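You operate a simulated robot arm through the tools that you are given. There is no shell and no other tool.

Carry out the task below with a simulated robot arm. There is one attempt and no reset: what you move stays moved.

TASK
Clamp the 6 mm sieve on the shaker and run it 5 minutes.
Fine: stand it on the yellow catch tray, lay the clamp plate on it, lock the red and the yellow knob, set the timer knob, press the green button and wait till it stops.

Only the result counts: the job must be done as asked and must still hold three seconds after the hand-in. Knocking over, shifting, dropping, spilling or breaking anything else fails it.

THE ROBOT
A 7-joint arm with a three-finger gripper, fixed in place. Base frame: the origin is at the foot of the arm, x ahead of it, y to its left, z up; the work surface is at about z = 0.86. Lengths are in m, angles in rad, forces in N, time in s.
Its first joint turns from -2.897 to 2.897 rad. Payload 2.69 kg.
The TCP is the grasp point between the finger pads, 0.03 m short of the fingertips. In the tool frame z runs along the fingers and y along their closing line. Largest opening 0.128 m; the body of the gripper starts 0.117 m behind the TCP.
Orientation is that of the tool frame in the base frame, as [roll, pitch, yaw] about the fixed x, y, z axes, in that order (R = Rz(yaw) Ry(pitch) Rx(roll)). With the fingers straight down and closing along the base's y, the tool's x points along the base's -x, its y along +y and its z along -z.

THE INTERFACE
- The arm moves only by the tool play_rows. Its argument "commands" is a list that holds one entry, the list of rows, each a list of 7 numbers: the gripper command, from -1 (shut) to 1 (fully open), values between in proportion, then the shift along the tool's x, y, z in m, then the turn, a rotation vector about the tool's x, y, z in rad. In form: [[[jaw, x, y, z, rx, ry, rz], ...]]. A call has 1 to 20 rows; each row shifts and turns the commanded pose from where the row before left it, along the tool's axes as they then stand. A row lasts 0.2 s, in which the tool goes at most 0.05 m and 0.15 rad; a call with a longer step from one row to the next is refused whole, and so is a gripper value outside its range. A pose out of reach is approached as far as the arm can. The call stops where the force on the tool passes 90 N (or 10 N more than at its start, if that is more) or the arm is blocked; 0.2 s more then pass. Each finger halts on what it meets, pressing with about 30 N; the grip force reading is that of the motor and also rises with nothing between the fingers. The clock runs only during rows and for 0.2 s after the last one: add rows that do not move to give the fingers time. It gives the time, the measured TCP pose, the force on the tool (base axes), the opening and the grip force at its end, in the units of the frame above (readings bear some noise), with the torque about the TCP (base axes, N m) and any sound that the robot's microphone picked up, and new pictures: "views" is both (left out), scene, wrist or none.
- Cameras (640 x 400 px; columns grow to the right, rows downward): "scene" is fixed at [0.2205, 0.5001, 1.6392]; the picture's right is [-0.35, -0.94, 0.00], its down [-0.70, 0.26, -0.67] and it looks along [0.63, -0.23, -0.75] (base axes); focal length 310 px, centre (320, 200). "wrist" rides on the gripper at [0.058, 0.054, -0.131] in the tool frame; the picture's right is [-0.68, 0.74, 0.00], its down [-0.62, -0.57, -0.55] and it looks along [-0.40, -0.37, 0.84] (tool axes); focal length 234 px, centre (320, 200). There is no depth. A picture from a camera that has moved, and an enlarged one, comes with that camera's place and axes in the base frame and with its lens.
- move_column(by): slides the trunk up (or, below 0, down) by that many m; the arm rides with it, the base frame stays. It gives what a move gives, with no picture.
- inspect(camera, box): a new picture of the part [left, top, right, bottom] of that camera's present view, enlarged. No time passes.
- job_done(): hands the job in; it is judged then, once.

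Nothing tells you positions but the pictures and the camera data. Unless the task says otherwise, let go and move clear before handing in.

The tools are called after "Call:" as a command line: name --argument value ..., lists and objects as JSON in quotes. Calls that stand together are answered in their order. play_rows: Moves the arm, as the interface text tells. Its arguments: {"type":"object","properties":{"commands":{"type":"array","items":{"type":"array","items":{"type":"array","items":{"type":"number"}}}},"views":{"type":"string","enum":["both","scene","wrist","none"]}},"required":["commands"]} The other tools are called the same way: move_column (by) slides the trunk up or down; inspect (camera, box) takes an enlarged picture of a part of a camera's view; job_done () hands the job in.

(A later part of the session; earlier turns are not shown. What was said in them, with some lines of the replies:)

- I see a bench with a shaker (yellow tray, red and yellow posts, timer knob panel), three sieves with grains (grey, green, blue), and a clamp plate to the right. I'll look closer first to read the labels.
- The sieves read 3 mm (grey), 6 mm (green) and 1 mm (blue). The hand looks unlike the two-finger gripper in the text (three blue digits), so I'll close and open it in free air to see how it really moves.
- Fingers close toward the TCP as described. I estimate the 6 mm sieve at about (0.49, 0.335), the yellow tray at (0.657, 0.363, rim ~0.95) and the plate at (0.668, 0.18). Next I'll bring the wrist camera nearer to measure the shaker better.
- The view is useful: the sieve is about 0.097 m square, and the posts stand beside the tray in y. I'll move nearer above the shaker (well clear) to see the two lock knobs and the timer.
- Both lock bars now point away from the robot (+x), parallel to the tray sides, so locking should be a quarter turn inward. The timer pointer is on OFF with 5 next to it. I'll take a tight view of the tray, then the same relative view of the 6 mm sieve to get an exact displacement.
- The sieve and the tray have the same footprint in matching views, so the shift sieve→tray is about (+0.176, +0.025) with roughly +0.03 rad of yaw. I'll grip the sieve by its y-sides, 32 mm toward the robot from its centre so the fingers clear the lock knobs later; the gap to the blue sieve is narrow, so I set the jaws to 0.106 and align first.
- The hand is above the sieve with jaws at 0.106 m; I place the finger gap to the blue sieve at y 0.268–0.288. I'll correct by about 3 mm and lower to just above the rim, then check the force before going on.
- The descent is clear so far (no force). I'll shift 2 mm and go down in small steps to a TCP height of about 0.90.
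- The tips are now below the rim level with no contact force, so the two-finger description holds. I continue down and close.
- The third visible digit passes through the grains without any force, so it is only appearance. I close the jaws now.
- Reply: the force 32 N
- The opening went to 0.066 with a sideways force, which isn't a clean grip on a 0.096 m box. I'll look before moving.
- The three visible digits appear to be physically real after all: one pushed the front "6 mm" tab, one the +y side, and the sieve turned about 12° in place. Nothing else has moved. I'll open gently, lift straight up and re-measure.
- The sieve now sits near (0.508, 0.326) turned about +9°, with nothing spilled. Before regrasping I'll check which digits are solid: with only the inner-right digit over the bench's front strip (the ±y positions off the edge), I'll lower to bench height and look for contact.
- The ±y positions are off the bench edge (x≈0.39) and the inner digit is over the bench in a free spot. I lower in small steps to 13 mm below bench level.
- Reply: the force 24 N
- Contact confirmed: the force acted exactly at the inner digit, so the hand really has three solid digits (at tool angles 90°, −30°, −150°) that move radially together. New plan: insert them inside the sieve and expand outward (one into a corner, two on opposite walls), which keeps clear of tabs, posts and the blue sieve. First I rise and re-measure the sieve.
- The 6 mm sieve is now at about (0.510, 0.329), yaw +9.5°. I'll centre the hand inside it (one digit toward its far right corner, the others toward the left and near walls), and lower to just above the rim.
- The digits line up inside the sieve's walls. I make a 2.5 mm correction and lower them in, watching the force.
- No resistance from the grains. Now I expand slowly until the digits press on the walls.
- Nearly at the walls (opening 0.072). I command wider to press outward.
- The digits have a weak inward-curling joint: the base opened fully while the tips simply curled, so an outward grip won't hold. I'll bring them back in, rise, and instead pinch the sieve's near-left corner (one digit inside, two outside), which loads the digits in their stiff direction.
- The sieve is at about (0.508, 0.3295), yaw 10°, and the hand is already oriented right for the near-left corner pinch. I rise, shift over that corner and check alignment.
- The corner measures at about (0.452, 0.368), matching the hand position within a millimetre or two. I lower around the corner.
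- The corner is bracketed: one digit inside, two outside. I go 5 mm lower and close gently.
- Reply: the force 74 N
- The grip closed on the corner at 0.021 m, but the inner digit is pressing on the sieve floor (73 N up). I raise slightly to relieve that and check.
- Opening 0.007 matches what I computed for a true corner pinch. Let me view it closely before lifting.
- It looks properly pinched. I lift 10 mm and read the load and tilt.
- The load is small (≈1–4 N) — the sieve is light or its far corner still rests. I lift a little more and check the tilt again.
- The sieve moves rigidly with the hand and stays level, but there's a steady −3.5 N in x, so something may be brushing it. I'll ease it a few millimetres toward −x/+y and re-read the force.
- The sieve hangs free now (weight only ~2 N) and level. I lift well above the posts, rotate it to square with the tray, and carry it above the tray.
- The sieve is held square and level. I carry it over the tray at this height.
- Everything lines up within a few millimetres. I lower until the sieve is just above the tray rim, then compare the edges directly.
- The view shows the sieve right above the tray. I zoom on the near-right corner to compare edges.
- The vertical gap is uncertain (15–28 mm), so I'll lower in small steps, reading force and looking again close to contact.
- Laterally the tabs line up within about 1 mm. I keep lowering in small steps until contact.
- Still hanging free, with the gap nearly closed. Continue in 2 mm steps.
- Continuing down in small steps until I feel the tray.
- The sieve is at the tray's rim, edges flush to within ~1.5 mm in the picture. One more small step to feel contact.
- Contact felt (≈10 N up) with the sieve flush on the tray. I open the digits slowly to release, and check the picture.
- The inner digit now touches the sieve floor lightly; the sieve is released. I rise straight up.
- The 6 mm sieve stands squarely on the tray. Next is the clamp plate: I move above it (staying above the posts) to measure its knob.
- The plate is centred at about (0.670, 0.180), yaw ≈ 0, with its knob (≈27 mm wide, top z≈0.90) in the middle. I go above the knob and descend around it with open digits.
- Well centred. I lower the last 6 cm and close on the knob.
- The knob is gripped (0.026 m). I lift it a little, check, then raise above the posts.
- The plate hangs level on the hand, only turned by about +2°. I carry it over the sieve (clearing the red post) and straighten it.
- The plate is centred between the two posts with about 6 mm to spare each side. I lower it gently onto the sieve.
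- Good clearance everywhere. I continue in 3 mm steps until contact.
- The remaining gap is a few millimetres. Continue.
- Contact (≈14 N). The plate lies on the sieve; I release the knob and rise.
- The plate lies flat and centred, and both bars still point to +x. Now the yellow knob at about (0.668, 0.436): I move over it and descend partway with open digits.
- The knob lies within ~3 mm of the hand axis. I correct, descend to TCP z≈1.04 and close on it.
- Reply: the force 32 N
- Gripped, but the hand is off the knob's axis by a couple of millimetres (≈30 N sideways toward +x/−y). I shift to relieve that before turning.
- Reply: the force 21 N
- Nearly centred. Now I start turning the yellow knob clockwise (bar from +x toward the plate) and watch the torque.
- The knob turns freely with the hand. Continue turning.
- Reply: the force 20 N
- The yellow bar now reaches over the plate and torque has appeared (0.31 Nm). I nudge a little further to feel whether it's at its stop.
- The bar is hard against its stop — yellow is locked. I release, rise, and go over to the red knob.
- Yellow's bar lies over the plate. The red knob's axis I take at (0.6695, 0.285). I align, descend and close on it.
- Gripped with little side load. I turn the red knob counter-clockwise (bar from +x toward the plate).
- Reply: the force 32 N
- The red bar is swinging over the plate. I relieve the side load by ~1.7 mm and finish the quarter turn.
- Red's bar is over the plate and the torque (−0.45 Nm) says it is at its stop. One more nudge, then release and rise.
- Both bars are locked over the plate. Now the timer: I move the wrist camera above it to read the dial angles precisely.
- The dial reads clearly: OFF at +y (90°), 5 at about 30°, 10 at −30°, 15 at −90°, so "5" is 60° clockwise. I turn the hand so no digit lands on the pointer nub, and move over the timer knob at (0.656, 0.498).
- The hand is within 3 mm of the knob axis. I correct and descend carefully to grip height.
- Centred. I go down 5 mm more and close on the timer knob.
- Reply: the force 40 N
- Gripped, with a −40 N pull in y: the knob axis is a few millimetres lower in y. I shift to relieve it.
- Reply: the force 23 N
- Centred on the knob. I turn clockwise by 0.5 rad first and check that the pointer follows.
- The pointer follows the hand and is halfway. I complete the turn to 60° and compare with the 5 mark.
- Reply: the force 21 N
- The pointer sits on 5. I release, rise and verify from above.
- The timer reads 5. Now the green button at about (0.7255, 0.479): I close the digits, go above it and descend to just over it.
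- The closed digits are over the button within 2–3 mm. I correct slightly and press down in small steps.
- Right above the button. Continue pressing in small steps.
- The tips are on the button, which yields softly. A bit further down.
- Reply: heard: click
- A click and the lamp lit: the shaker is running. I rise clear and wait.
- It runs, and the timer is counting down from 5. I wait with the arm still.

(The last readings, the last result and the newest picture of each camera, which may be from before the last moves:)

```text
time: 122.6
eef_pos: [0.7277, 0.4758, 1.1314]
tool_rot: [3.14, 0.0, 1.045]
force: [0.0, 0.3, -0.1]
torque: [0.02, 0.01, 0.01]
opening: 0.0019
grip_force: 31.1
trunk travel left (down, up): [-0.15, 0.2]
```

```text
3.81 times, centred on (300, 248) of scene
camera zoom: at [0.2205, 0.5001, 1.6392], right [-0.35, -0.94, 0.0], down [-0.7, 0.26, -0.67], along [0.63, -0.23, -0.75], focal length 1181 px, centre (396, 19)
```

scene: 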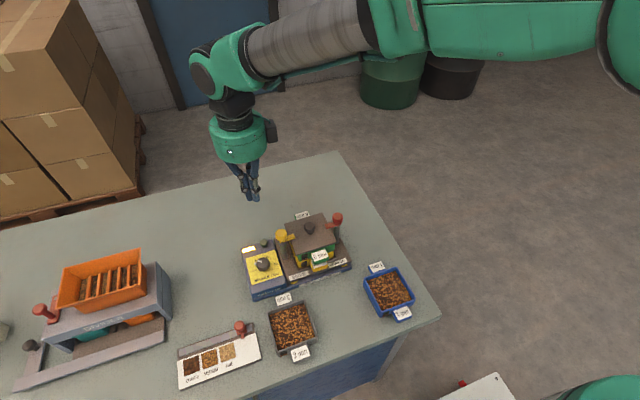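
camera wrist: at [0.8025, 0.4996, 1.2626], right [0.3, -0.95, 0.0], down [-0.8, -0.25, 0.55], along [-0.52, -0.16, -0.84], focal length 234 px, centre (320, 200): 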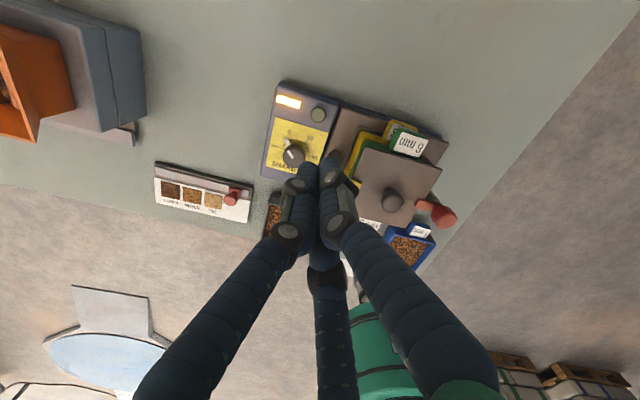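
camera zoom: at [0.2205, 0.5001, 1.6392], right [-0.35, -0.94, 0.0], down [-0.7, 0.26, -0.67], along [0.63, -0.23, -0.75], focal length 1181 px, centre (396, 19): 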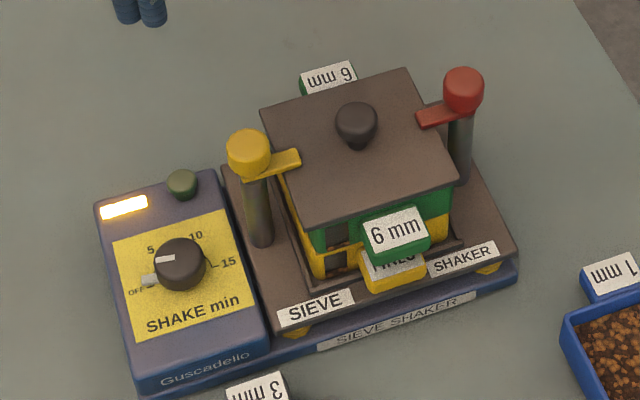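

The pointer is nearly back to OFF and the lamp is still lit. I keep waiting.

Call:
play_rows --commands '[[[-1, 0, 0, 0, 0, 0, 0], [-1, 0, 0, 0, 0, 0, 0], [-1, 0, 0, 0, 0, 0, 0], [-1, 0, 0, 0, 0, 0, 0], [-1, 0, 0, 0, 0, 0, 0], [-1, 0, 0, 0, 0, 0, 0], [-1, 0, 0, 0, 0, 0, 0], [-1, 0, 0, 0, 0, 0, 0], [-1, 0, 0, 0, 0, 0, 0], [-1, 0, 0, 0, 0, 0, 0], [-1, 0, 0, 0, 0, 0, 0], [-1, 0, 0, 0, 0, 0, 0], [-1, 0, 0, 0, 0, 0, 0], [-1, 0, 0, 0, 0, 0, 0], [-1, 0, 0, 0, 0, 0, 0]]]'

Call:
inspect --camera "scene" --box '[230, 195, 370, 300]'

```text
time: 125.8
eef_pos: [0.7278, 0.4763, 1.1315]
tool_rot: [-3.141, -0.002, 1.044]
force: [-0.1, -0.1, -0.5]
torque: [0.02, -0.01, -0.01]
opening: 0.0024
grip_force: 31.9
trunk travel left (down, up): [-0.15, 0.2]
camera wrist: at [0.8025, 0.4996, 1.2624], right [0.3, -0.95, 0.0], down [-0.8, -0.25, 0.55], along [-0.52, -0.16, -0.84], focal length 234 px, centre (320, 200)
```

scene: 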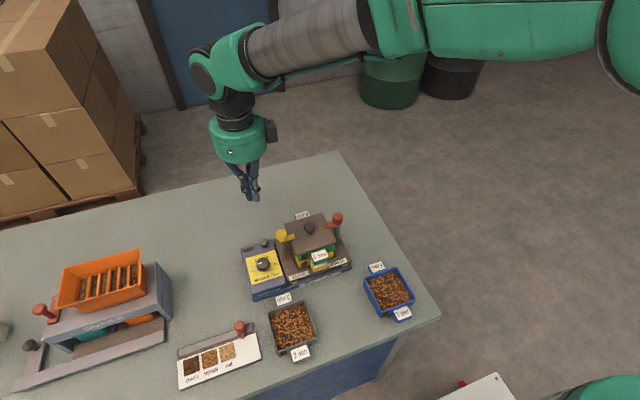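
wrist: 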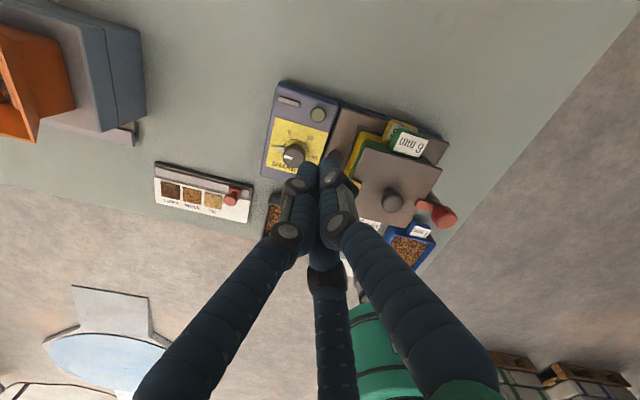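

```text
3.81 times, centred on (300, 248) of scene
camera zoom: at [0.2205, 0.5001, 1.6392], right [-0.35, -0.94, 0.0], down [-0.7, 0.26, -0.67], along [0.63, -0.23, -0.75], focal length 1181 px, centre (396, 19)
```

zoom: 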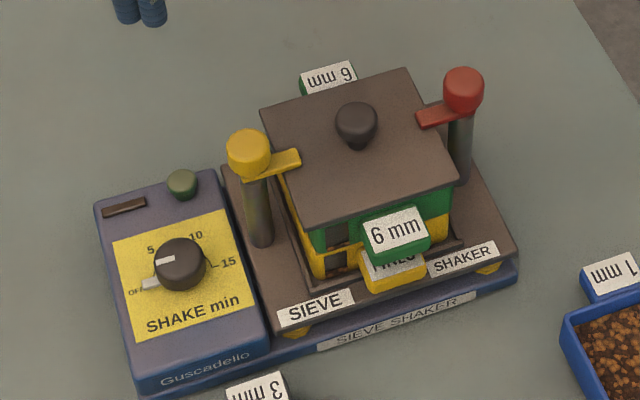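

The lamp is off and the timer is back at OFF. The 6 mm sieve is still clamped under the plate with both bars locked, the other sieves look where they were, and the hand is clear. I'm handing in.

Call:
job_done

```text
The job is handed in.
```

The 6 mm sieve is clamped on the shaker and has run its full 5 minutes. It stands on the yellow catch tray with the clamp plate on top and both the red and yellow knobs locked. I pressed the green button with the timer at 5. The lamp lit, the timer ran back to OFF, and the lamp went out before I handed in.

- **Hand differs from the description:** it has three solid digits rather than two. My first grip on the sieve turned it about 10° and shifted it about 2 cm on the bench. I regripped it by a corner and squared it up on the tray.
- **Possible brush with a neighbour:** during the lift the sieve pressed lightly against something nearby, at about 4 N. I eased it away at once. The blue and grey sieves look unmoved in the pictures, and I saw no spilled grain.
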